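You operate a simulated robot arm through the tools that you are given. There is no shell and no other tool.

Carry out the task below with a simulated robot arm. There is one attempt and no reset: what you move stays moved.

Task
Take the plain bottle on the can ledge and put it away on the top of the tall table. Fetch the collared bottle marked "green" from the can ledge and stand it on the top of the front drum c. Take the cup on the can ledge and put it away on the top of the rusty table. Take the steel sieve on the top of the right end drum and put it away on the top of the front bench. Put the tall beaker marked "yellow" from the top of the front bench on the steel tray and the tall beaker that says "blue" on top of the big bung. Put the short bottle on the top of the front bench away on the top of the press bench. Switch the wrapper switch on. Put the felt block on the pump bench top away on the top of the long table. Put two of the flasks from the pump bench top on the top of the long table. Fetch the grey hose coupler and set it in the catch tray. Stack the red cap from the top of the carton table on top of the beige cap. The order is free. Set down upright: plain bottle, collared bottle, cup, tall beaker, short bottle, felt block, flask, hose coupler.
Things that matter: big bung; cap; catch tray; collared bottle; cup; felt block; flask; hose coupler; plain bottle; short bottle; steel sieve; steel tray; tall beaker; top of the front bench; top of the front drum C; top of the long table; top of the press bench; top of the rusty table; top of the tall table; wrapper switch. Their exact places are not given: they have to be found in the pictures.

Only the result counts: the job must be done as asked and must still hold three seconds after the hand-in. Knocking over, shifting, dropping, spilling or breaking anything else fails it. A push-on lid holds only when it is set on centred and level and pressed home; a screw cap is set on level and turned clockwise until tight.

Robot
A 7-joint arm with a two-finger parallel gripper on a trunk, on a base that drives. Base frame: it is fixed to the floor where the robot stands at the start and does not move with it; the origin is under the middle of the robot, x ahead of it, y to its left, z up. Lengths are in m, angles in degrees, forces in N, time in s.
With the tool pointing down near the work surface it reaches from about 0.18 to 0.68 m from the robot's upright axis, wherever it stands. Its first joint turns from -143.0 to 143.0 degrees. Places, roughly: big bung (10x10x8 cm) [-3.3, 3.2, 0.8]; cap [-7.5, -0.75, 0.75]; catch tray (37x22x11 cm) [-7.2, -3, 0.7]; collared bottle [-0.25, -2.25, 0.5]; cup (6x5x6 cm) [0.1, -1.7, 0.5]; felt block (7x5x5 cm) [-8.6, -4.3, 0.7]; flask [-8.75, -4.25, 0.75]; hose coupler [-8, -4.75, 0.75]; plain bottle (7x7x20 cm) [-0.6, -2.3, 0.5]; short bottle [-3.75, 3.25, 0.75]; steel sieve (13x13x6 cm) [1.3, -1.2, 0.8]; steel tray (12x12x2 cm) [-3.7, 3.6, 0.8]; tall beaker [-3.5, 3.25, 0.75]; top of the front bench [-3.9, 3.6, 0.8]; top of the front drum C (26x26 cm) [1.6, -0.84, 0.74]; top of the long table [-9.6, -2.9, 0.7]; top of the press bench [-6.2, -10.1, 0.7]; top of the rusty table [-4.8, 1.5, 0.8]; top of the tall table [-5.8, -9.1, 0.8]; wrapper switch [-9.7, -2.4, 0.8]. Payload 3 kg.
Tool frame: the origin (TCP) lies between the finger pads and is the grasp point; the fingertips stand 0.03 m ahead of it; z points along the fingers, y is the line along which they close. Largest opening 0.094 m; finger width 0.028, thickness 0.01; the body of the gripper, 0.05 by 0.096 m, starts 0.055 m behind the TCP.
Orientation is that of the tool frame in the base frame, as [roll, pitch, yaw] about the fixed x, y, z axes, in that order (R = Rz(yaw) Ry(pitch) Rx(roll)). With the fingers straight down and closing along the base's y, the tool's x points along the base's -x, its y along +y and its z along -z.

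Tools
- The arm moves only by the tool servo_tool. Its argument "deltas" is a list of rows, each an object (a shift or turn left out is 0, a gripper value left out holds the last) with "linear": the shift along the base's x, y, z in units of 100 mm (1.0 is 100 mm), a list of three; "angular": the turn, a rotation vector about the base's x, y, z in units of 60 degrees (1.0 is 60 degrees), a list of three; "fingers": the gripper command, from -1 (fully open) to 1 (shut), values between in proportion. In form: [{"linear": [tx, ty, tz], "angular": [wx, wy, wz], "fingers": fingers}, ...]. A call has 1 to 20 rows; each row is the pose to reach, as a shift and turn from the pose commanded when the call began. A call with a number of a shift or a turn outside -1 to 1 is refused whole. A row lasts 0.2 s, in which the tool goes at most 0.05 m and 8.6 degrees; a call with a longer step from one row to the next is refused whole, and so is a gripper value outside its range. Where a pose cannot be reached the arm comes as near as it can. A force on the tool above 40 N (or 10 N above the force at the start of the call, whichever is more), or a blocked arm, ends the call early, and 0.2 s more pass. Each finger travels about 0.045 m/s and halts on what it meets, pressing with about 37 N; the grip force reading is that of the motor and also rises with nothing between the fingers. The clock runs only during rows and for 0.2 s after the last one: add rows that repeat a pose to give the fingers time. The reply holds the time, the measured pose of the TCP, the force on the tool along the base axes, the opening and the grip force, in the units named above and with some noise, with the torque about the TCP (base axes, N m) and any sound that the robot's microphone picked up.
- Cameras (640 x 400 px; columns grow to the right, rows downward): "scene" is now at [0.0433, 0.137, 1.6248]; the picture's right is [0.03, -1.00, 0.00], its down [-0.72, -0.02, -0.69] and it looks along [0.69, 0.02, -0.72] (base axes); focal length 280 px, centre (320, 200). "wrist" rides on the gripper at [0.076, 0.014, -0.102] in the tool frame; the picture's right is [-0.18, 0.98, 0.00], its down [-0.75, -0.14, -0.64] and it looks along [-0.63, -0.12, 0.77] (tool axes); focal length 243 px, centre (320, 200).
- grab_frame(camera): a new picture of that camera. No time passes.
- move_column(by): slides the trunk up (or, below 0, down) by that many m; the arm and the scene camera ride with it, the base frame stays. It gives what a move gives, with no picture.
- drive_base(legs): drives the robot by 1 to 6 legs, each [ahead, left, turn to the left] in m, m and degrees, along the robot's own axes; the way and the turn of a leg run together, so that a leg with both is an arc; at most 1.5 m and 180 degrees a leg. The arm and the cameras ride along, it lands a little off, and it stops where it bumps. It gives what a move gives.
- aim_head(pan, tilt): turns the head with the scene camera to pan (to the left, within 143 degrees either way) and tilt (down, from -29 to 69), counted from straight ahead of the robot. It gives what a move gives.
- pixel_to_xyz(camera, pixels): for up to 12 pixels [column, row] of the newest picture of that camera ("zoom" is the newest enlarged one), the place [x, y, z] in the base frame of the surface seen there, good to about 0.002 m, but the place of the scene camera against the robot may be out by one fixed shift of up to 0.018 m in any direction. No time passes.
- enlarge(camera, box): a new picture of the part [left, top, right, bottom] of that camera's present view, enlarged. No time passes.
- hand_in(): hands the job in; it is judged then, once.

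Open the gripper and draw the arm clear of the work before you hand the job in, unless the task says otherwise.

The tools are called as a command line: name --argument value ..., lists and objects as JSON in quotes. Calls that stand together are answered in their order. servo_tool: Moves the arm, as the interface text tells. Its arguments: {"type":"object","properties":{"deltas":{"type":"array","items":{"type":"object","properties":{"linear":{"type":"array","items":{"type":"number"}},"angular":{"type":"array","items":{"type":"number"}},"fingers":{"type":"number"}}}}},"required":["deltas"]} The other tools are called the same way: move_column (by) slides the trunk up or down; drive_base (legs) drives the base; aim_head (pan, tilt) turns the head that bears the scene camera; grab_frame (camera) takes a picture; pixel_to_xyz (camera, pixels) gives the place of the surface under pixels of a picture; enlarge (camera, box) takes an enlarged picture of a part of a camera's view; hand_in () hands the job in.

At the start:

```text
clock: 0.0
ee_pos: [0.5936, 0.1838, 0.7871]
tcp_rot: [-180.0, -0.1, 180.0]
ft_force: [0.3, 0.4, 0.4]
moment: [0.01, 0.0, -0.02]
opening: 0.0942
gripper_force: 0.1
trunk travel left (down, up): [-0.075, 0.315]
robot x, y, heading: [-0.0012, 0.0026, 0.1]
head pan, tilt: [1.5, 46.2]
```

scene: 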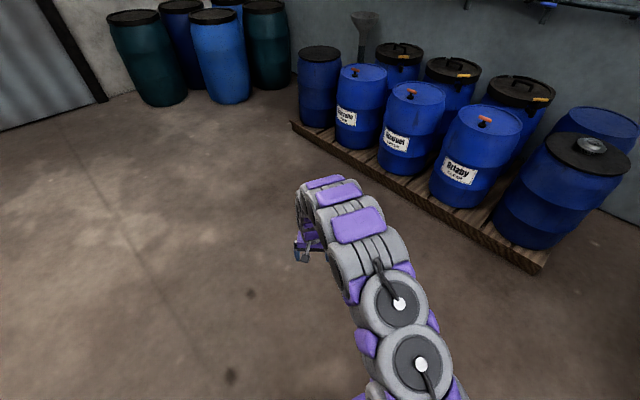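
wrist: 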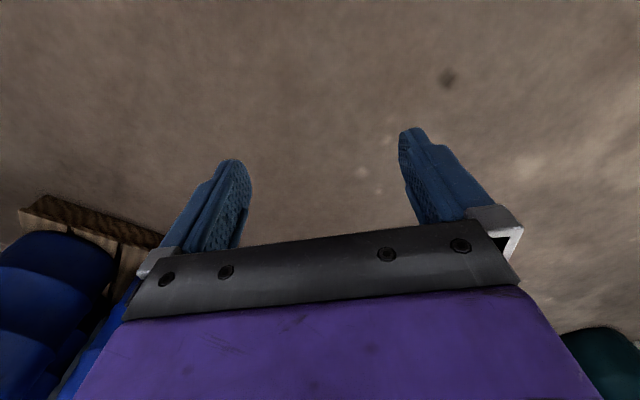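

The scene shows blue drums on a pallet to the right, with the sieve on the right-end drum at about (592,145). I look right toward the can ledge first.

aim_head --pan -60 --tilt 35

grab_frame --camera "scene"

```text
clock: 1.3
ee_pos: [0.5919, 0.1832, 0.7874]
tcp_rot: [-180.0, 0.0, -180.0]
ft_force: [-0.5, -0.6, -0.1]
moment: [-0.02, -0.01, 0.02]
opening: 0.0942
gripper_force: 0.0
trunk travel left (down, up): [-0.075, 0.315]
robot x, y, heading: [0.0009, 0.0003, 0.2]
head pan, tilt: [-60.0, 35.0]
```

```text
taken
```

scene: 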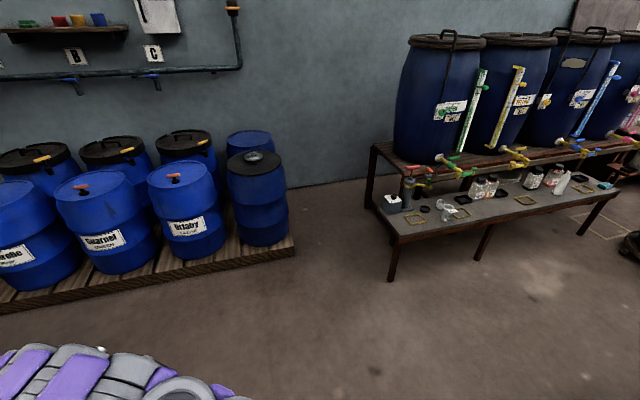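

The can ledge is at about (385-610,150-240). I enlarge both it and the drums and look at them.

enlarge --camera "scene" --box '[370, 130, 640, 290]'

enlarge --camera "scene" --box '[0, 100, 320, 300]'

pixel_to_xyz --camera "scene" --pixels '[[393, 204], [390, 243], [477, 185], [492, 190], [560, 185], [605, 185], [253, 160], [170, 180], [85, 190], [290, 245], [420, 235], [605, 195]]'

```text
2.37 times, centred on (505, 210) of scene
```

zoom: 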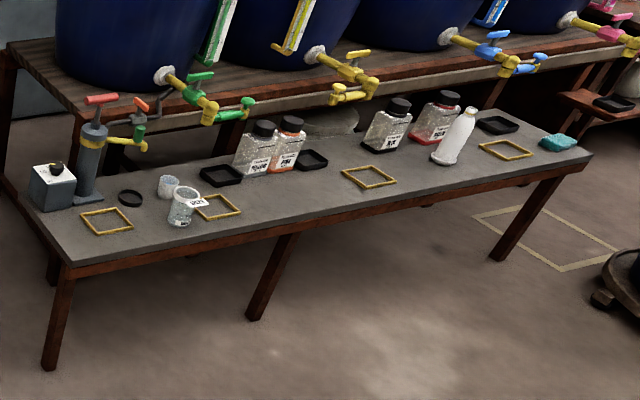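

```text
2.00 times, centred on (160, 200) of scene
```

zoom: 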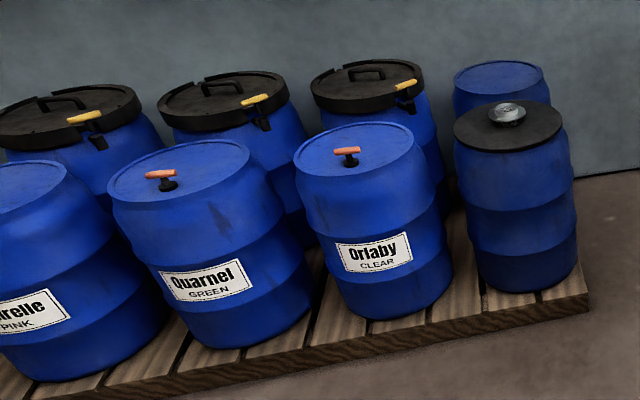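

```text
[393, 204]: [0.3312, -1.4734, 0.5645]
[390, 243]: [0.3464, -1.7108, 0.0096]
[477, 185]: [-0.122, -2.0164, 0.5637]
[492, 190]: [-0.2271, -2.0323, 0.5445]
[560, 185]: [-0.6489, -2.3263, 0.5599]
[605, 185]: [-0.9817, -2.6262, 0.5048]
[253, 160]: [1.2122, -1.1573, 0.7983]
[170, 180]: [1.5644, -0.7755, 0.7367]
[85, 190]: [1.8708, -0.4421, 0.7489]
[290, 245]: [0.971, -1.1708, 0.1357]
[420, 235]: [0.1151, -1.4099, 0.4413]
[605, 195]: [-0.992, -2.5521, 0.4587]
```

The ledge and drums are identified: drum "Orlaby" top near (1.56,-0.78) and sieve at (253,160). Now I look at the rest of the hall before driving.

aim_head --pan -120 --tilt 20

grab_frame --camera "scene"

aim_head --pan 120 --tilt 20

grab_frame --camera "scene"

aim_head --pan 60 --tilt 20

grab_frame --camera "scene"

```text
clock: 2.6
ee_pos: [0.5919, 0.1831, 0.7894]
tcp_rot: [179.9, 0.0, -180.0]
ft_force: [-1.5, -0.2, 0.1]
moment: [0.01, 0.03, -0.03]
opening: 0.094
gripper_force: 0.1
trunk travel left (down, up): [-0.075, 0.315]
robot x, y, heading: [-0.0053, -0.0017, -0.1]
head pan, tilt: [-120.0, 20.0]
```

```text
taken
```

scene: 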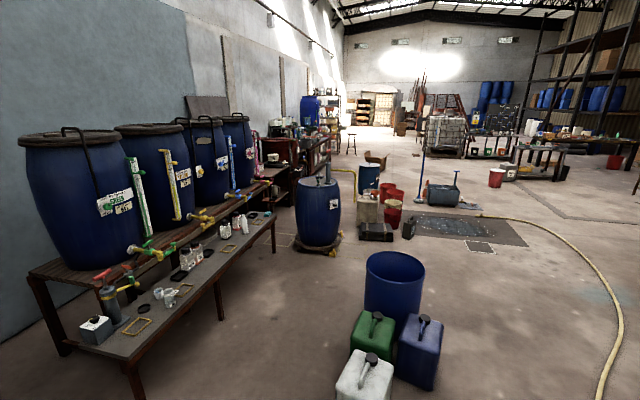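

```text
clock: 6.0
ee_pos: [0.5924, 0.1831, 0.7881]
tcp_rot: [180.0, 0.0, 180.0]
ft_force: [-0.1, 0.0, 1.0]
moment: [0.06, 0.0, 0.0]
opening: 0.0942
gripper_force: 0.1
trunk travel left (down, up): [-0.075, 0.315]
robot x, y, heading: [-0.0053, 0.0061, -0.0]
head pan, tilt: [120.0, 20.0]
```

```text
taken
```

scene: 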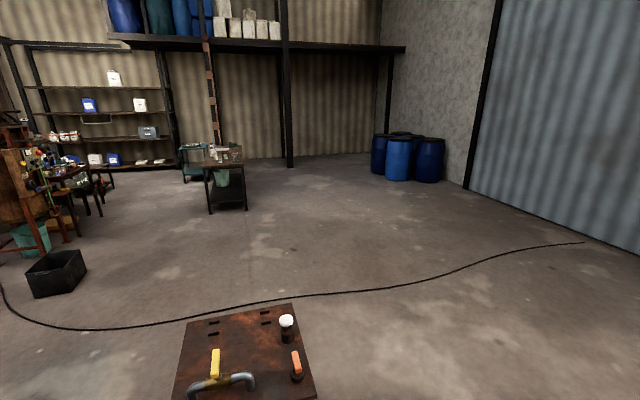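

```text
clock: 7.3
ee_pos: [0.5922, 0.1825, 0.7876]
tcp_rot: [179.9, 0.0, -180.0]
ft_force: [0.9, -0.1, -0.2]
moment: [-0.01, -0.02, 0.0]
opening: 0.0942
gripper_force: 0.0
trunk travel left (down, up): [-0.075, 0.315]
robot x, y, heading: [-0.0012, -0.0026, -0.3]
head pan, tilt: [60.0, 20.0]
```

```text
taken
```

scene: 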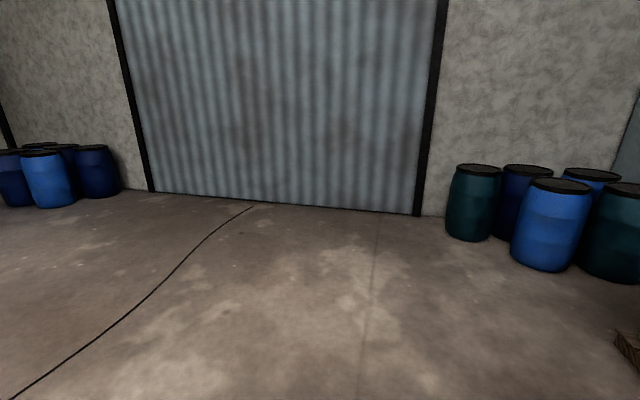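

The rusty deck at the bottom of the 120° view may be my own base or a cart nearby; I measure it and look further behind.

aim_head --pan 140 --tilt 30

grab_frame --camera "scene"

pixel_to_xyz --camera "scene" --pixels '[[200, 270], [320, 260], [400, 260], [380, 330], [250, 330], [100, 300], [60, 50], [300, 100]]'

aim_head --pan 140 --tilt 65

grab_frame --camera "scene"

aim_head --pan -140 --tilt 40

grab_frame --camera "scene"

```text
clock: 8.8
ee_pos: [0.5919, 0.1819, 0.7886]
tcp_rot: [-179.9, 0.0, 180.0]
ft_force: [0.4, -0.4, -0.2]
moment: [0.0, 0.0, -0.02]
opening: 0.0939
gripper_force: 0.0
trunk travel left (down, up): [-0.075, 0.315]
robot x, y, heading: [-0.0002, -0.0019, -0.1]
head pan, tilt: [140.0, 30.0]
```

```text
taken
```

scene: 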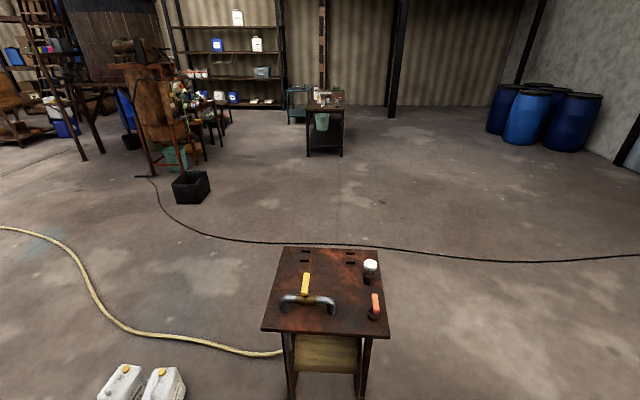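

```text
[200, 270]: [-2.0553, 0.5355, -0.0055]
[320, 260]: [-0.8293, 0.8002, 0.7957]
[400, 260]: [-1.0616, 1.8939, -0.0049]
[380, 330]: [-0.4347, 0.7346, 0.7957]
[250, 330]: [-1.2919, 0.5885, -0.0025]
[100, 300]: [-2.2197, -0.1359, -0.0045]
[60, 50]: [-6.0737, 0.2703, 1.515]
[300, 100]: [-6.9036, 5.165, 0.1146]
```

```text
clock: 9.8
ee_pos: [0.5915, 0.1823, 0.7885]
tcp_rot: [179.9, 0.0, -179.9]
ft_force: [0.0, -0.3, -0.1]
moment: [-0.02, 0.05, 0.0]
opening: 0.0937
gripper_force: 0.0
trunk travel left (down, up): [-0.075, 0.315]
robot x, y, heading: [0.0002, -0.0002, 0.0]
head pan, tilt: [140.0, 65.0]
```

```text
taken
```

scene: 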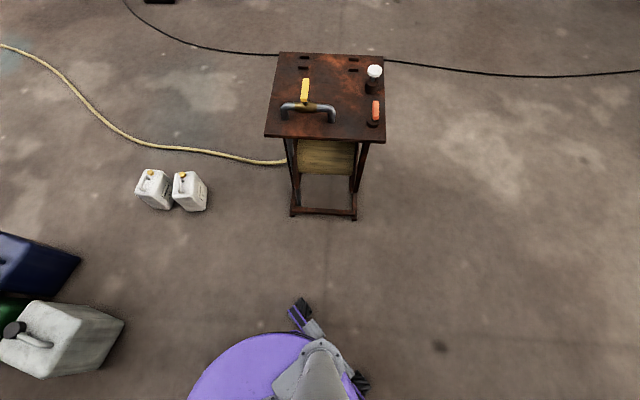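

```text
clock: 13.7
ee_pos: [0.5903, 0.1822, 0.7875]
tcp_rot: [-180.0, 0.0, 179.9]
ft_force: [0.0, -0.1, 1.0]
moment: [0.0, 0.02, -0.03]
opening: 0.0941
gripper_force: 0.2
trunk travel left (down, up): [-0.075, 0.315]
robot x, y, heading: [-0.0016, 0.0027, -0.1]
head pan, tilt: [-140.0, 40.0]
```

```text
taken
```

scene: 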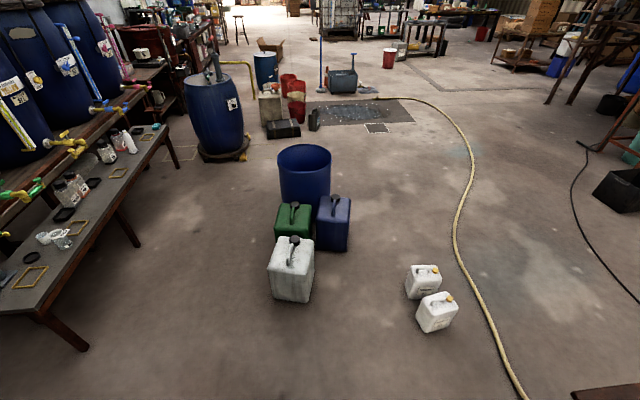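

I map the floor obstacles (jerrycans, drum, canister) and the yellow hose from this view.

pixel_to_xyz --camera "scene" --pixels '[[292, 300], [305, 200], [350, 250], [410, 300], [450, 325], [230, 160], [290, 138], [345, 95], [60, 350], [140, 245], [460, 230], [320, 120]]'

aim_head --pan -100 --tilt 65

grab_frame --camera "scene"

pixel_to_xyz --camera "scene" --pixels '[[320, 370], [250, 380], [400, 380], [320, 340], [320, 395]]'

```text
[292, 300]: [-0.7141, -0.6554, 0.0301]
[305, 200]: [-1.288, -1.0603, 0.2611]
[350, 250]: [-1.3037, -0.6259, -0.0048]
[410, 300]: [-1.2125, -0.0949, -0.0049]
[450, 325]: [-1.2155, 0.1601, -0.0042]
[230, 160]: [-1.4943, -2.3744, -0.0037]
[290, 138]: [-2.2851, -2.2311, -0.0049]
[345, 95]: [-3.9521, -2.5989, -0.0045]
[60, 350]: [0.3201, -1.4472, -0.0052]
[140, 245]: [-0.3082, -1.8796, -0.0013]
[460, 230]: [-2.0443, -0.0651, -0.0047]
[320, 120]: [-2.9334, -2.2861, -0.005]
```

```text
clock: 14.8
ee_pos: [0.5924, 0.183, 0.7882]
tcp_rot: [180.0, 0.1, -180.0]
ft_force: [-0.5, -0.4, 0.3]
moment: [0.0, 0.02, 0.0]
opening: 0.0941
gripper_force: 0.0
trunk travel left (down, up): [-0.075, 0.315]
robot x, y, heading: [0.0017, 0.0005, -0.1]
head pan, tilt: [-100.0, 65.0]
```

```text
taken
```

scene: 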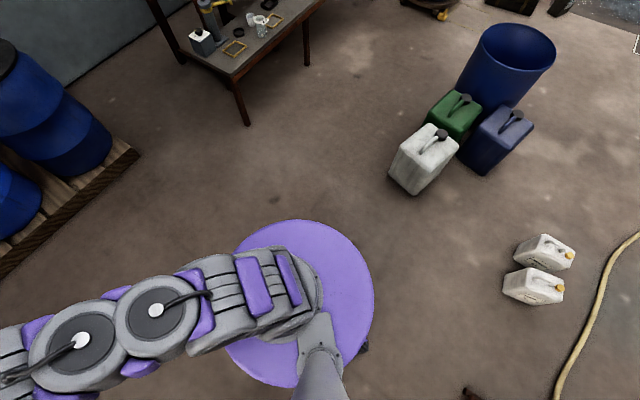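

```text
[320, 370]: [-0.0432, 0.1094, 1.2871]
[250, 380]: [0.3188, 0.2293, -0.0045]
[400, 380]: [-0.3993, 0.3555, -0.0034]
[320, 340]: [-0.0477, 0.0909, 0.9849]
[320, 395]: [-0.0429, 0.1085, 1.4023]
```

I measure the robot's own purple base disc to know its footprint.

pixel_to_xyz --camera "scene" --pixels '[[370, 290], [300, 223], [345, 240], [340, 370], [245, 360], [290, 360], [363, 348]]'

```text
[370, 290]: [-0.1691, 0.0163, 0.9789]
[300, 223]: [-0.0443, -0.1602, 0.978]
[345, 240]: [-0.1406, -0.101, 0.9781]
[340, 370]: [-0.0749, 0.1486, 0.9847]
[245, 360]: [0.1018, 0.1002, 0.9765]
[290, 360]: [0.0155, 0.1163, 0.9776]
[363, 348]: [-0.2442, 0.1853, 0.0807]
```

The robot's upright column is about 0.17 m in radius, with feet to about 0.3 m. I tuck the arm in closer before driving.

servo_tool --deltas '[{"linear": [-0.32, -0.3, 0]}, {"linear": [-0.64, -0.6, 0]}, {"linear": [-0.96, -0.9, 0]}, {"linear": [-1.0, -1.0, 0.3]}, {"linear": [-1.0, -1.0, 0.7]}, {"linear": [-1.0, -1.0, 1.0]}]'

servo_tool --deltas '[{"linear": [-0.32, -0.3, 0]}, {"linear": [-0.64, -0.6, 0]}, {"linear": [-0.9, -0.8, 0]}]'

drive_base --legs '[[0, -0.8, 0], [0, 0, -45]]'

aim_head --pan 0 --tilt 45

grab_frame --camera "scene"

```text
clock: 16.2
ee_pos: [0.4908, 0.0834, 0.8888]
tcp_rot: [-179.9, 0.0, -180.0]
ft_force: [-0.2, 0.7, 0.3]
moment: [-0.02, -0.01, 0.02]
opening: 0.0937
gripper_force: 0.0
trunk travel left (down, up): [-0.075, 0.315]
robot x, y, heading: [0.0009, 0.0011, -0.3]
head pan, tilt: [-100.0, 65.0]
```

```text
clock: 17.0
ee_pos: [0.4004, 0.0005, 0.8888]
tcp_rot: [179.9, 0.0, 180.0]
ft_force: [0.2, -0.4, -0.3]
moment: [-0.01, 0.01, 0.03]
opening: 0.0941
gripper_force: 0.1
trunk travel left (down, up): [-0.075, 0.315]
robot x, y, heading: [-0.001, -0.0023, -0.2]
head pan, tilt: [-100.0, 65.0]
```

```text
clock: 23.4
ee_pos: [0.2816, -1.0852, 0.888]
tcp_rot: [179.7, 0.0, 134.8]
ft_force: [-0.2, -0.6, 0.4]
moment: [0.01, -0.02, 0.01]
opening: 0.0939
gripper_force: 0.1
trunk travel left (down, up): [-0.075, 0.315]
robot x, y, heading: [-0.0018, -0.8025, -45.1]
head pan, tilt: [-100.0, 65.0]
```

```text
clock: 25.1
ee_pos: [0.2818, -1.0843, 0.889]
tcp_rot: [179.9, 0.0, 134.8]
ft_force: [1.0, 0.2, 1.0]
moment: [0.03, 0.0, -0.01]
opening: 0.0941
gripper_force: 0.0
trunk travel left (down, up): [-0.075, 0.315]
robot x, y, heading: [-0.0004, -0.8003, -45.3]
head pan, tilt: [0.0, 45.0]
```

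```text
taken
```

scene: 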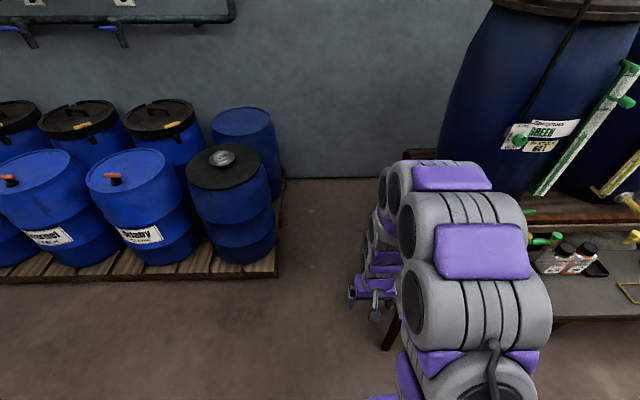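

The base lands accurately. I slide right along the ledge by 1.0 m and look at the bottles.

drive_base --legs '[[0, -0.9, 0]]'

aim_head --pan 10 --tilt 45

grab_frame --camera "scene"

grab_frame --camera "wrist"

```text
clock: 29.9
ee_pos: [-0.3568, -1.719, 0.8885]
tcp_rot: [-180.0, 0.2, 134.8]
ft_force: [0.9, 0.5, 0.7]
moment: [-0.04, -0.01, -0.02]
opening: 0.0942
gripper_force: 0.1
trunk travel left (down, up): [-0.075, 0.315]
robot x, y, heading: [-0.6395, -1.4389, -45.0]
head pan, tilt: [0.0, 45.0]
```

```text
clock: 30.6
ee_pos: [-0.3575, -1.7194, 0.8899]
tcp_rot: [179.8, 0.1, 134.9]
ft_force: [-1.2, -0.1, 0.4]
moment: [0.0, -0.04, 0.0]
opening: 0.0941
gripper_force: 0.0
trunk travel left (down, up): [-0.075, 0.315]
robot x, y, heading: [-0.6403, -1.4377, -45.2]
head pan, tilt: [10.0, 45.0]
```

```text
taken
```

scene: 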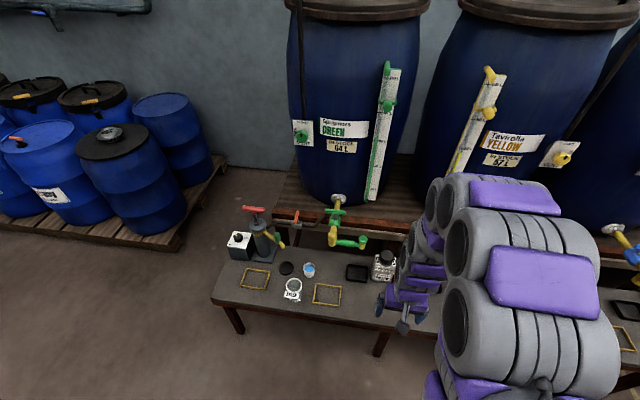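

```text
taken
```

wrist: 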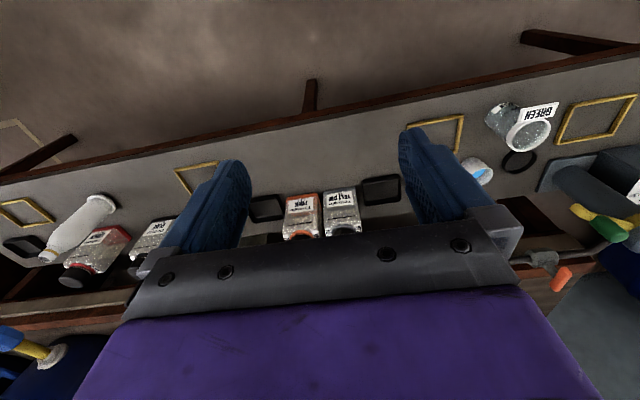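

The wrist view shows four labelled bottles and a jar labelled "GREEN" near (520,120). I enlarge to read them.

enlarge --camera "wrist" --box '[240, 160, 420, 260]'

enlarge --camera "wrist" --box '[20, 160, 220, 300]'

enlarge --camera "scene" --box '[200, 190, 420, 330]'

pixel_to_xyz --camera "wrist" --pixels '[[300, 205], [340, 200], [345, 230], [300, 234], [525, 130], [480, 170], [80, 230], [100, 250], [150, 235], [264, 205], [380, 190], [340, 140]]'

```text
3.56 times, centred on (330, 210) of wrist
```

zoom: 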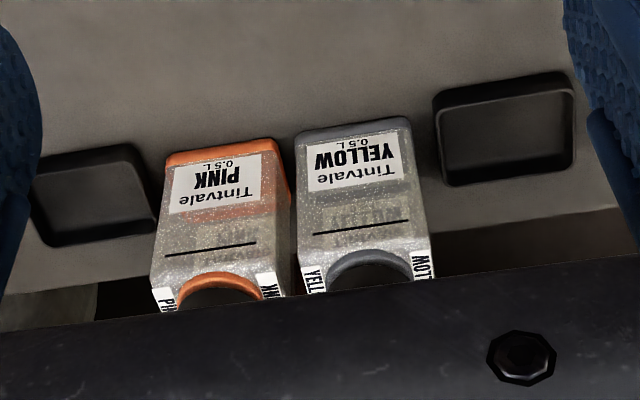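

```text
2.86 times, centred on (120, 230) of wrist
```

zoom: 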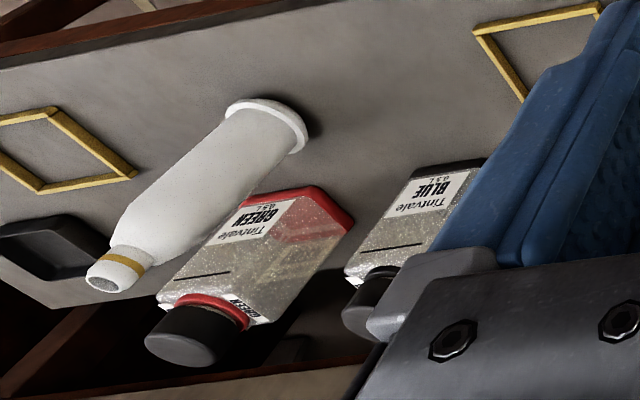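

```text
2.86 times, centred on (310, 260) of scene
```

zoom: 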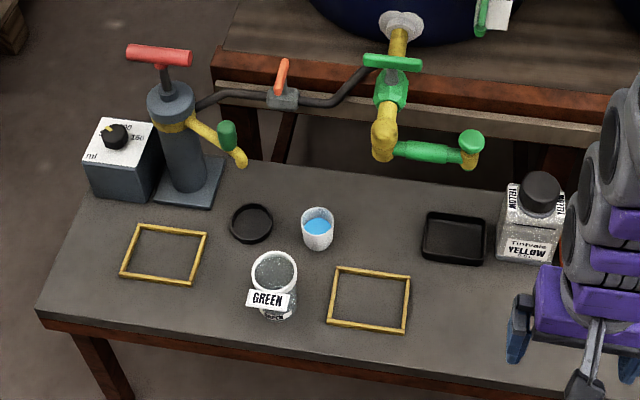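

```text
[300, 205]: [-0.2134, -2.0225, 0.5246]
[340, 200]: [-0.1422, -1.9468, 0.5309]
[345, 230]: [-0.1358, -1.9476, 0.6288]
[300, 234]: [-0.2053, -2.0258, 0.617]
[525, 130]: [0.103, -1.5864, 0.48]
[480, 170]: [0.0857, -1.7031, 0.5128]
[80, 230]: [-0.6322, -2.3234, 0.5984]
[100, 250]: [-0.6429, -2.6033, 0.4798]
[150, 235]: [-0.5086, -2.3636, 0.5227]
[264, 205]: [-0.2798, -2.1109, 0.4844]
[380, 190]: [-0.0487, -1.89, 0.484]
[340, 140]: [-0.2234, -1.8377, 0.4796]
```

The bottle marked GREEN (red collar, dark cap) stands beside the plain white bottle around wrist pixel (95,250); the cup is the white one with blue liquid at (480,170). I measure the ledge edge and then move right.

pixel_to_xyz --camera "wrist" --pixels '[[600, 62], [400, 108], [200, 150], [40, 182], [60, 150], [310, 95], [10, 205], [525, 40]]'

drive_base --legs '[[0, -0.6, 0]]'

grab_frame --camera "wrist"

grab_frame --camera "scene"

```text
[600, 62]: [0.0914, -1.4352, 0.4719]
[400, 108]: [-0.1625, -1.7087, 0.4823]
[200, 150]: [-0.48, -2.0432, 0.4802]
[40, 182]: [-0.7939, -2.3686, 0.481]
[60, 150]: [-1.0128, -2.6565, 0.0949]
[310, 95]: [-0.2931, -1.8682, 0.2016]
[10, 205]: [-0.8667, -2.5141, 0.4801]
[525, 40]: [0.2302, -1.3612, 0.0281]
```

```text
clock: 34.0
ee_pos: [-0.7797, -2.1391, 0.8896]
tcp_rot: [-179.8, 0.1, 134.9]
ft_force: [1.0, 0.3, -0.4]
moment: [-0.04, 0.0, -0.02]
opening: 0.0941
gripper_force: 0.1
trunk travel left (down, up): [-0.075, 0.315]
robot x, y, heading: [-1.0656, -1.8622, -45.1]
head pan, tilt: [10.0, 45.0]
```

```text
taken
```

wrist: 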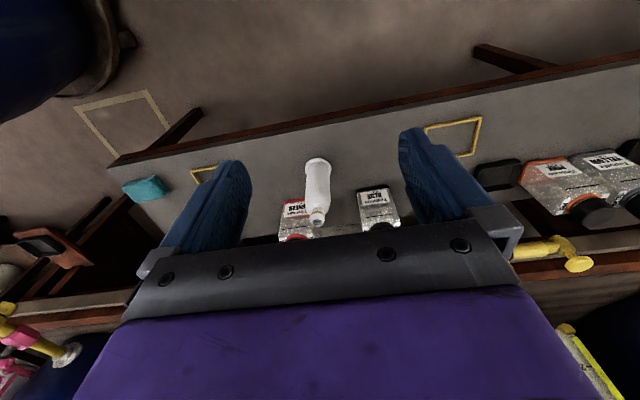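

```text
taken
```

scene: 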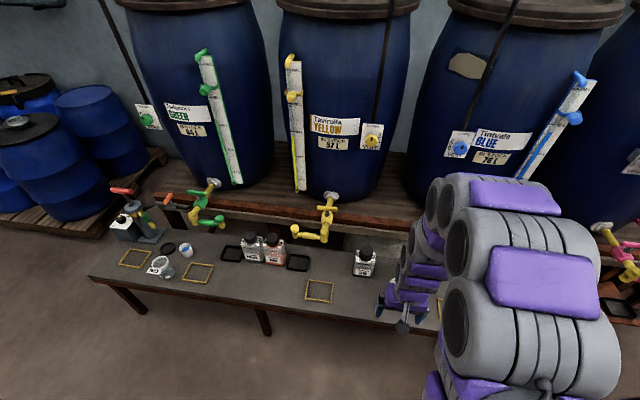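

Now I measure the plain bottle (at wrist 318,190) and the green bottle (295,215).

enlarge --camera "wrist" --box '[250, 130, 430, 250]'

pixel_to_xyz --camera "wrist" --pixels '[[318, 180], [318, 212], [318, 160], [295, 205], [295, 232], [290, 238], [378, 195], [378, 215], [385, 227], [450, 135], [330, 178], [306, 178]]'

```text
3.33 times, centred on (340, 190) of wrist
```

zoom: 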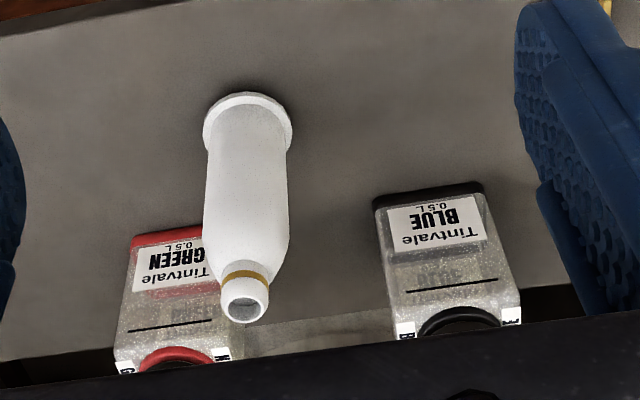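

```text
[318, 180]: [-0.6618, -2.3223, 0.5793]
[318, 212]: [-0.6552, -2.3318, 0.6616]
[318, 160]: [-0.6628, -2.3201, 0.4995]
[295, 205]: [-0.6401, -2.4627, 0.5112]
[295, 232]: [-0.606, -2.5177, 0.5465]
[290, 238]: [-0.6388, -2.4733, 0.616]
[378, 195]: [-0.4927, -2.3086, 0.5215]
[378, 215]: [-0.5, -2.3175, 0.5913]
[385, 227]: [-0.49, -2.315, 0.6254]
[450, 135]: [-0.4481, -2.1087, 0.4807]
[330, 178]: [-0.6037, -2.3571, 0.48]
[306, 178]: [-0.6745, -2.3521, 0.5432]
```

The plain bottle is about (-0.64,-2.345), the green bottle about (-0.61,-2.49), 0.13 m further. I move the base closer and look again, shifting the view so the taps and caps can be seen.

drive_base --legs '[[0.15, -0.1, 0]]'

aim_head --pan -5 --tilt 50

grab_frame --camera "scene"

grab_frame --camera "wrist"

```text
clock: 35.5
ee_pos: [-0.7459, -2.3154, 0.8894]
tcp_rot: [180.0, 0.0, 134.7]
ft_force: [0.5, 0.5, 0.3]
moment: [-0.01, -0.02, 0.0]
opening: 0.094
gripper_force: 0.0
trunk travel left (down, up): [-0.075, 0.315]
robot x, y, heading: [-1.0265, -2.0376, -45.5]
head pan, tilt: [10.0, 45.0]
```

```text
clock: 36.3
ee_pos: [-0.7473, -2.3171, 0.8894]
tcp_rot: [179.9, 0.2, 134.7]
ft_force: [0.5, 0.0, -0.1]
moment: [-0.01, 0.05, 0.03]
opening: 0.0939
gripper_force: 0.0
trunk travel left (down, up): [-0.075, 0.315]
robot x, y, heading: [-1.0325, -2.0388, -45.2]
head pan, tilt: [-5.0, 50.0]
```

```text
taken
```

scene: 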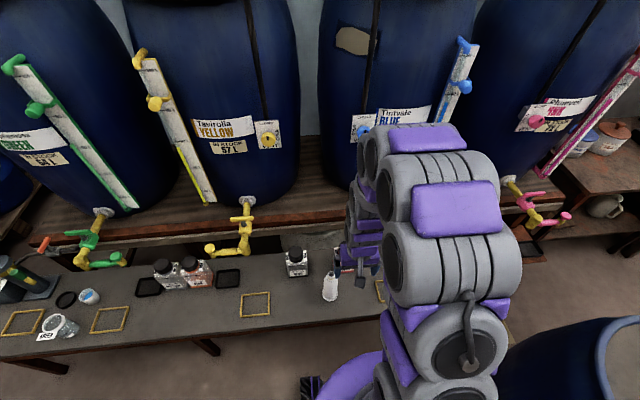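

```text
taken
```

wrist: 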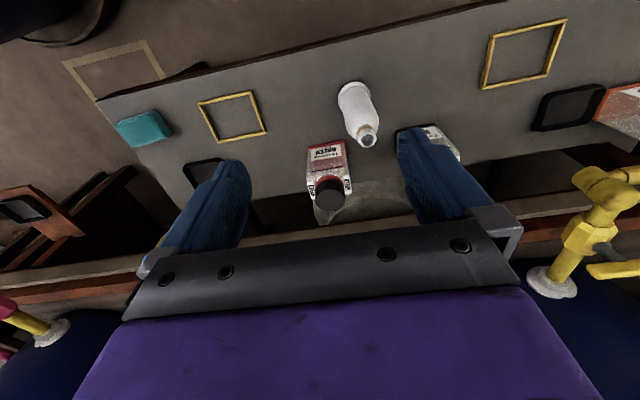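

The green bottle's cap is at wrist (328,198), and a blue drum stands close on my right. I get cap, collar and neighbour places.

enlarge --camera "wrist" --box '[270, 70, 430, 230]'

pixel_to_xyz --camera "wrist" --pixels '[[328, 205], [328, 190], [316, 205], [340, 205], [328, 160], [368, 140], [352, 85], [380, 105], [340, 105], [330, 172], [450, 140], [370, 215]]'

pixel_to_xyz --camera "scene" --pixels '[[330, 280], [330, 292], [590, 380], [520, 370], [348, 262], [365, 250]]'

```text
2.50 times, centred on (350, 150) of wrist
```

zoom: 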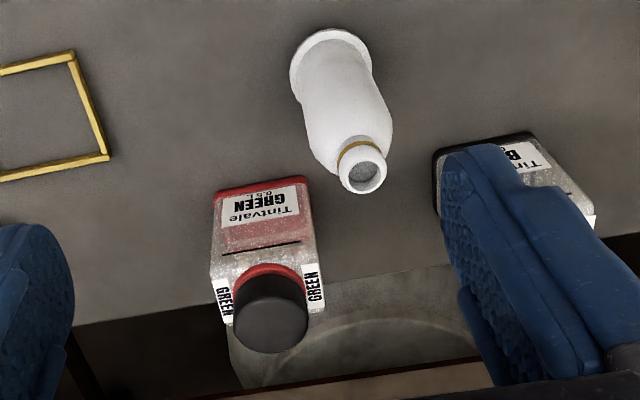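

```text
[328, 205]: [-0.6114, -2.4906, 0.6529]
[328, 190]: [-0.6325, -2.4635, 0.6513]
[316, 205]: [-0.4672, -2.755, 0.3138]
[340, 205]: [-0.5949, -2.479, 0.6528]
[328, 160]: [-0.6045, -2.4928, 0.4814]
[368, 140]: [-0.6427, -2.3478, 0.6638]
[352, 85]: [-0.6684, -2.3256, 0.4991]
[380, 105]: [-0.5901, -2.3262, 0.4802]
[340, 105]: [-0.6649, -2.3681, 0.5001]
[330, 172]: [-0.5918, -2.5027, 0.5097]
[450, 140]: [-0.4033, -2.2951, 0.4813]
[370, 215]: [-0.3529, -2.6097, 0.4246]
```

```text
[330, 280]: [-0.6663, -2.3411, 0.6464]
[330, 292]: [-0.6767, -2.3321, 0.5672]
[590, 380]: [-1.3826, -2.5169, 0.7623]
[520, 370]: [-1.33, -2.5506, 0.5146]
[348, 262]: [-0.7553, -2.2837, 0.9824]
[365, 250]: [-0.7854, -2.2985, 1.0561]
```

I refine the cap's outline using the enlarged picture.

enlarge --camera "wrist" --box '[290, 130, 370, 230]'

pixel_to_xyz --camera "zoom" --pixels '[[320, 300], [320, 250], [320, 200], [320, 170], [280, 300], [240, 300], [360, 300], [400, 290], [320, 340], [300, 320], [340, 220], [320, 120]]'

```text
4.00 times, centred on (330, 180) of wrist
```

zoom: 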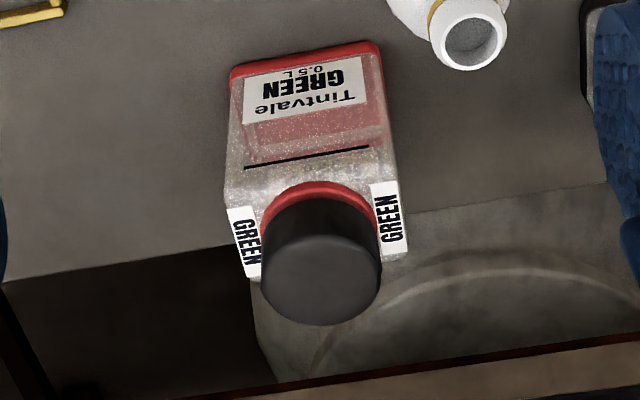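

```text
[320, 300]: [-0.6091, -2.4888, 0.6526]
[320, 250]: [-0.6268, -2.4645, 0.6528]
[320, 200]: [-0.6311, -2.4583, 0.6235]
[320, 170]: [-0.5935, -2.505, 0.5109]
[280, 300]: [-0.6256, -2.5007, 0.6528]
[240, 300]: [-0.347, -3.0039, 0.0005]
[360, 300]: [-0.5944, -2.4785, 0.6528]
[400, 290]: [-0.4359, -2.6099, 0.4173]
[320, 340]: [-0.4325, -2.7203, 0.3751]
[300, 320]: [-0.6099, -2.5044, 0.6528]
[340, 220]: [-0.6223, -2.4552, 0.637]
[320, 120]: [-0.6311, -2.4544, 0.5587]
```

Cap top is at z 0.653, centred about (-0.615,-2.481). I check the body's width and shoulder height to choose the grip.

pixel_to_xyz --camera "zoom" --pixels '[[236, 90], [378, 65], [234, 190], [232, 200], [390, 185], [240, 230], [260, 265], [380, 220], [388, 240], [250, 120], [375, 105], [400, 235]]'

```text
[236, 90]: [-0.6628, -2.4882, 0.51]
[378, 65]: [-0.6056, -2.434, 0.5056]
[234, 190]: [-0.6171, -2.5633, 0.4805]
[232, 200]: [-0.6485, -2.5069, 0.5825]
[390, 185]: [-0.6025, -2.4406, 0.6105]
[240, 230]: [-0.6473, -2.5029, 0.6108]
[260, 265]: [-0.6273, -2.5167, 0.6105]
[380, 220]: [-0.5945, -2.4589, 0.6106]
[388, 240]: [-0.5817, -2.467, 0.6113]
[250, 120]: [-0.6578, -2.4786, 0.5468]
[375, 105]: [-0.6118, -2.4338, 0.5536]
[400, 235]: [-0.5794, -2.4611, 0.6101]
```

Body is ~0.08 wide, shoulder z 0.61. I'll grip the upper body (TCP z 0.605). First I check the drums' and taps' clearance.

pixel_to_xyz --camera "scene" --pixels '[[362, 125], [240, 240], [212, 250], [230, 160], [340, 110], [460, 85], [325, 225], [220, 225]]'

servo_tool --deltas '[{"linear": [0.3, -0.36, 0], "angular": [0, 0, -0.02]}, {"linear": [0.6, -0.75, 0], "angular": [0, 0, -0.02]}, {"linear": [0.85, -1.0, 0], "angular": [0, 0, -0.02]}]'

grab_frame --camera "wrist"

grab_frame --camera "scene"

```text
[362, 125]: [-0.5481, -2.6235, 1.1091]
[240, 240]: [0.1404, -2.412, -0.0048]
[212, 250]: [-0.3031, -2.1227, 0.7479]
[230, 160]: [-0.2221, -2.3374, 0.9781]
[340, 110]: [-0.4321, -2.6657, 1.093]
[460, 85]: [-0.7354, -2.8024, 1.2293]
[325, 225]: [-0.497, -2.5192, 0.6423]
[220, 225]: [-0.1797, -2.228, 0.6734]
```

```text
clock: 37.1
ee_pos: [-0.6636, -2.4192, 0.8896]
tcp_rot: [179.8, 0.2, 133.5]
ft_force: [0.0, 0.4, -0.2]
moment: [0.03, -0.05, -0.01]
opening: 0.094
gripper_force: 0.0
trunk travel left (down, up): [-0.075, 0.315]
robot x, y, heading: [-1.032, -2.034, -45.2]
head pan, tilt: [-5.0, 50.0]
```

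```text
taken
```

wrist: 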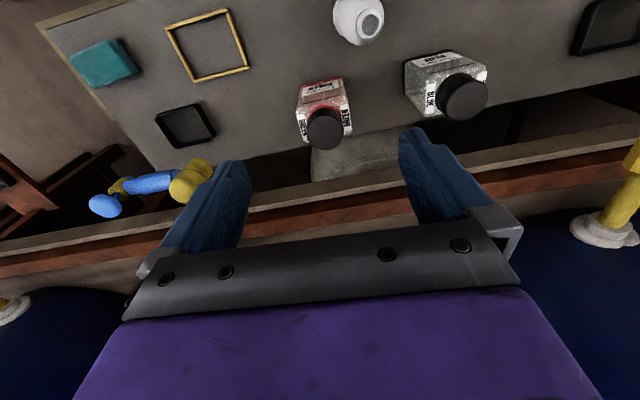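

```text
taken
```

scene: 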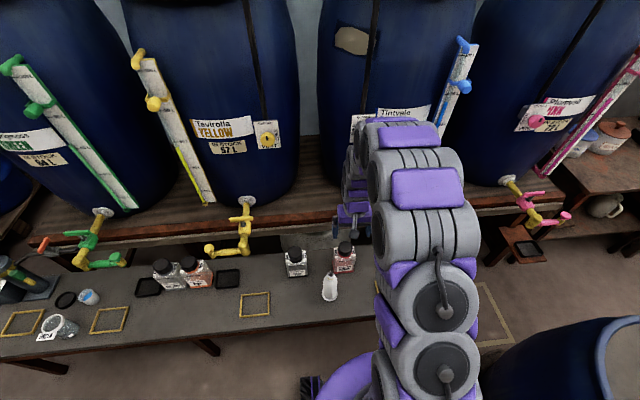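

The blue tap appears at wrist (110-210,170-205), to the right of the gripper. I measure it against the descent path.

pixel_to_xyz --camera "wrist" --pixels '[[105, 205], [150, 183], [195, 178], [205, 172], [120, 188], [324, 125], [312, 128], [337, 128], [324, 112], [324, 140], [280, 205], [330, 185]]'

```text
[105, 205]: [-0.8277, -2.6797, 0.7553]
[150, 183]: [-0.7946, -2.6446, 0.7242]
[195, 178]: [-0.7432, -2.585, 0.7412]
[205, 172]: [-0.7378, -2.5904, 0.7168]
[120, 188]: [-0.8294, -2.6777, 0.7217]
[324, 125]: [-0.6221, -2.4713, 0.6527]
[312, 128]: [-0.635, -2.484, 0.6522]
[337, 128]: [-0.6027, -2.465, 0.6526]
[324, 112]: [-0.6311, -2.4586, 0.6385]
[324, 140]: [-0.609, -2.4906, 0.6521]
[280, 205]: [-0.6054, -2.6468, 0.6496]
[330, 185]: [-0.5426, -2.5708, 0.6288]
```

The cap centre is about (-0.616,-2.478). I move above it, then go down to z≈0.70 and check with the wrist camera.

servo_tool --deltas '[{"linear": [0.25, -0.3, 0]}, {"linear": [0.47, -0.59, 0]}, {"linear": [0.47, -0.59, -0.4]}, {"linear": [0.47, -0.59, -0.8]}, {"linear": [0.47, -0.59, -1.0]}]'

servo_tool --deltas '[{"linear": [0, 0, -0.4]}, {"linear": [0, 0, -0.8]}]'

grab_frame --camera "wrist"

```text
clock: 38.3
ee_pos: [-0.6174, -2.4775, 0.7898]
tcp_rot: [179.9, 0.2, 133.5]
ft_force: [0.7, 0.5, 0.6]
moment: [0.0, 0.01, 0.0]
opening: 0.0938
gripper_force: 0.0
trunk travel left (down, up): [-0.075, 0.315]
robot x, y, heading: [-1.0353, -2.0367, -45.4]
head pan, tilt: [-5.0, 50.0]
```

```text
clock: 38.9
ee_pos: [-0.6159, -2.4781, 0.7091]
tcp_rot: [180.0, 0.3, 133.5]
ft_force: [-0.4, 0.0, 0.0]
moment: [-0.03, 0.0, -0.01]
opening: 0.0942
gripper_force: 0.0
trunk travel left (down, up): [-0.075, 0.315]
robot x, y, heading: [-1.0299, -2.0337, -45.3]
head pan, tilt: [-5.0, 50.0]
```

```text
taken
```

wrist: 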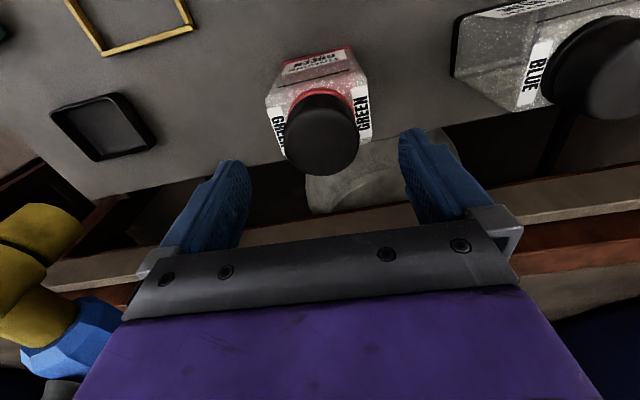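

The cap is centred on column ~321 at the expected row. I go down to z≈0.606 with the fingers open, watching the force.

servo_tool --deltas '[{"linear": [0, 0, -0.25]}, {"linear": [0, 0, -0.5]}, {"linear": [0, 0, -0.75]}, {"linear": [0, 0, -1.0]}]'

grab_frame --camera "wrist"

```text
clock: 39.9
ee_pos: [-0.6174, -2.4778, 0.6097]
tcp_rot: [179.9, 0.2, 133.4]
ft_force: [0.0, 0.4, 0.8]
moment: [0.01, 0.02, -0.01]
opening: 0.0942
gripper_force: 0.0
trunk travel left (down, up): [-0.075, 0.315]
robot x, y, heading: [-1.0307, -2.0376, -45.3]
head pan, tilt: [-5.0, 50.0]
```

```text
taken
```

wrist: 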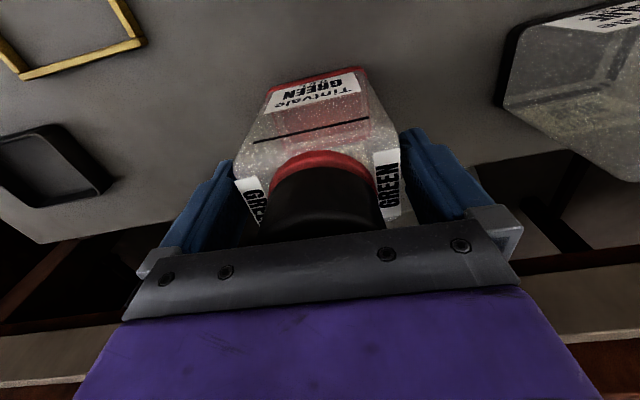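

The fingers straddle the bottle's shoulders with clearance on both sides. I close the gripper.

servo_tool --deltas '[{"fingers": 0.0}, {"fingers": 0.5}, {"fingers": 1.0}, {"fingers": 1.0}, {"fingers": 1.0}, {"fingers": 1.0}]'

grab_frame --camera "wrist"

```text
clock: 41.3
ee_pos: [-0.6175, -2.4776, 0.6088]
tcp_rot: [179.9, 0.1, 133.5]
ft_force: [0.2, -0.2, -0.1]
moment: [0.0, -0.02, 0.02]
opening: 0.0905
gripper_force: 37.0
trunk travel left (down, up): [-0.075, 0.315]
robot x, y, heading: [-1.0288, -2.0346, -45.2]
head pan, tilt: [-5.0, 50.0]
```

```text
taken
```

wrist: 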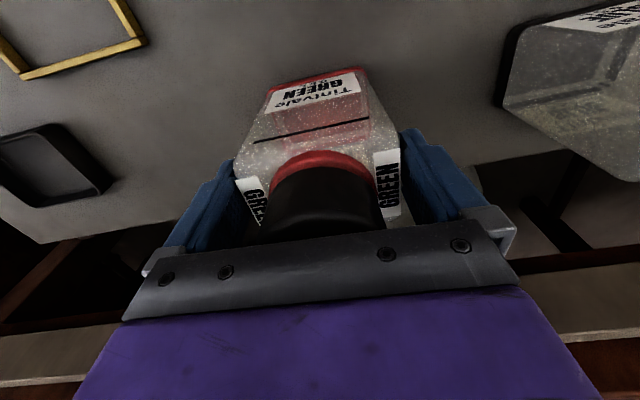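

Gripped at 0.0905 m opening with 37 N. I lift straight up to clear the plain bottle.

servo_tool --deltas '[{"linear": [0, 0, 0.2]}, {"linear": [0, 0, 0.4]}, {"linear": [0, 0, 0.7]}, {"linear": [0, 0, 1.0]}]'

servo_tool --deltas '[{"linear": [0, 0, 0.3]}, {"linear": [0, 0, 0.6]}, {"linear": [0, 0, 1.0]}]'

servo_tool --deltas '[{"linear": [0, 0, 0.3]}, {"linear": [0, 0, 0.6]}, {"linear": [0, 0, 1.0]}]'

grab_frame --camera "wrist"

```text
clock: 42.3
ee_pos: [-0.6181, -2.4761, 0.7104]
tcp_rot: [179.9, 0.3, 133.5]
ft_force: [-0.1, -0.1, -1.1]
moment: [-0.02, 0.0, -0.05]
opening: 0.0902
gripper_force: 37.3
trunk travel left (down, up): [-0.075, 0.315]
robot x, y, heading: [-1.0326, -2.0403, -45.1]
head pan, tilt: [-5.0, 50.0]
```

```text
clock: 43.1
ee_pos: [-0.6186, -2.4766, 0.8108]
tcp_rot: [179.9, 0.3, 133.4]
ft_force: [0.2, -0.3, -1.6]
moment: [0.01, 0.01, -0.01]
opening: 0.0903
gripper_force: 37.7
trunk travel left (down, up): [-0.075, 0.315]
robot x, y, heading: [-1.0318, -2.0401, -45.0]
head pan, tilt: [-5.0, 50.0]
```

```text
clock: 43.9
ee_pos: [-0.6179, -2.4764, 0.9109]
tcp_rot: [179.9, 0.2, 133.6]
ft_force: [0.2, 0.8, -0.8]
moment: [0.06, 0.02, -0.03]
opening: 0.0903
gripper_force: 37.1
trunk travel left (down, up): [-0.075, 0.315]
robot x, y, heading: [-1.0357, -2.0369, -45.1]
head pan, tilt: [-5.0, 50.0]
```

```text
taken
```

wrist: 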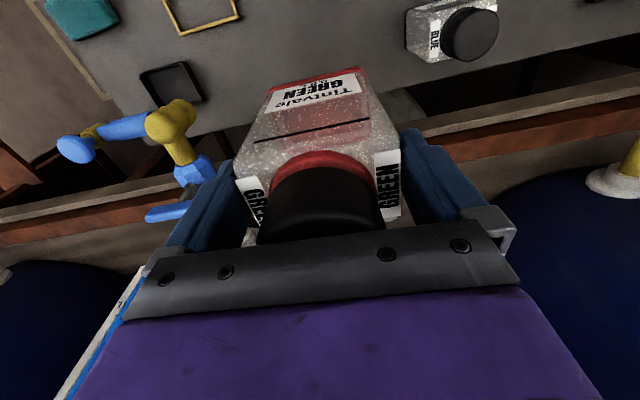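

The bottle is held firmly. I retract the arm, then drive back a little and left to stand before the drums.

servo_tool --deltas '[{"linear": [-0.3, 0.3, 0]}, {"linear": [-0.6, 0.6, 0]}, {"linear": [-0.9, 0.9, 0]}, {"linear": [-1.0, 1.0, 0.3]}, {"linear": [-1.0, 1.0, 0.3]}]'

servo_tool --deltas '[{"linear": [-0.25, 0.25, 0]}, {"linear": [-0.5, 0.5, 0]}]'

drive_base --legs '[[-0.1, 0, 0], [0, 1.35, 0], [0, 1.35, 0]]'

aim_head --pan 15 --tilt 45

grab_frame --camera "scene"

grab_frame --camera "wrist"

```text
clock: 45.1
ee_pos: [-0.7169, -2.3773, 0.94]
tcp_rot: [179.9, 0.2, 133.6]
ft_force: [-0.5, 0.1, -0.9]
moment: [0.01, 0.01, -0.01]
opening: 0.0898
gripper_force: 37.5
trunk travel left (down, up): [-0.075, 0.315]
robot x, y, heading: [-1.0317, -2.036, -45.3]
head pan, tilt: [-5.0, 50.0]
```

```text
clock: 45.7
ee_pos: [-0.7675, -2.3257, 0.9401]
tcp_rot: [179.9, 0.3, 133.5]
ft_force: [0.2, 0.5, -1.1]
moment: [0.01, -0.01, 0.01]
opening: 0.0901
gripper_force: 36.9
trunk travel left (down, up): [-0.075, 0.315]
robot x, y, heading: [-1.0302, -2.0363, -45.0]
head pan, tilt: [-5.0, 50.0]
```

```text
clock: 59.5
ee_pos: [1.0644, -0.3487, 0.94]
tcp_rot: [179.8, 0.2, 133.9]
ft_force: [0.3, -0.7, -1.4]
moment: [0.01, -0.02, 0.0]
opening: 0.0898
gripper_force: 36.9
trunk travel left (down, up): [-0.075, 0.315]
robot x, y, heading: [0.8008, -0.0533, -44.9]
head pan, tilt: [-5.0, 50.0]
```

```text
clock: 60.3
ee_pos: [1.066, -0.3469, 0.9415]
tcp_rot: [179.9, 0.2, 133.8]
ft_force: [0.0, 0.0, -1.3]
moment: [-0.01, 0.02, -0.01]
opening: 0.0896
gripper_force: 36.4
trunk travel left (down, up): [-0.075, 0.315]
robot x, y, heading: [0.8034, -0.058, -45.0]
head pan, tilt: [15.0, 45.0]
```

```text
taken
```

scene: 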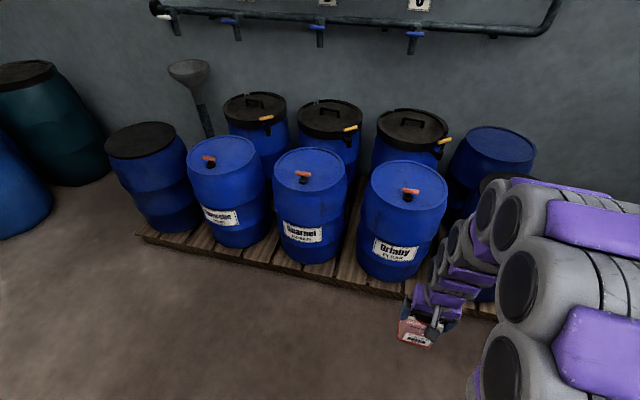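

```text
taken
```

wrist: 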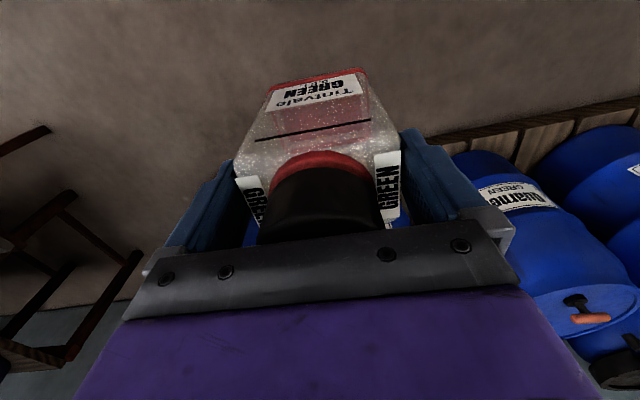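

I measure the drum tops: Orlaby top around (408,195) with bung at (410,195), Quarnel at (310,180).

pixel_to_xyz --camera "scene" --pixels '[[372, 195], [408, 164], [445, 190], [405, 212], [410, 192], [425, 180], [390, 178], [310, 165], [300, 185], [230, 165], [330, 270], [480, 305]]'

enlarge --camera "scene" --box '[340, 140, 500, 290]'

```text
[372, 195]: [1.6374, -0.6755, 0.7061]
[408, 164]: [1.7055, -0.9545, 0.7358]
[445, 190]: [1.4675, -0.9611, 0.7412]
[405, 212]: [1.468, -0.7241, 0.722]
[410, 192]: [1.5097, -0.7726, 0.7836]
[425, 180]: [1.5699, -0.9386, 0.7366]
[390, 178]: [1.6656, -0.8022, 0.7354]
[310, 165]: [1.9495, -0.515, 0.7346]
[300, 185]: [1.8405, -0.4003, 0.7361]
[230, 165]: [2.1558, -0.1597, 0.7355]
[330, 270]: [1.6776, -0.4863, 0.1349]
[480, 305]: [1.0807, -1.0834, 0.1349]
```

```text
2.67 times, centred on (420, 215) of scene
```

zoom: 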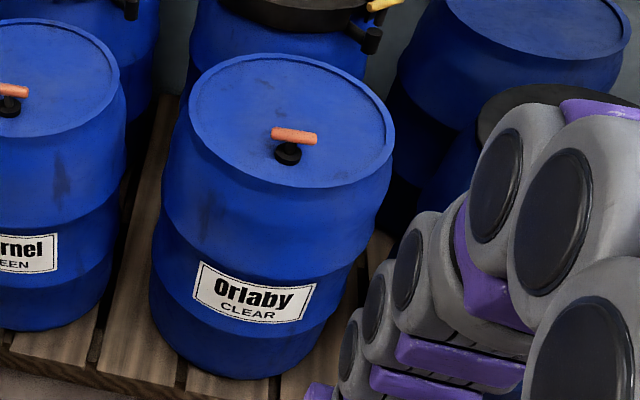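

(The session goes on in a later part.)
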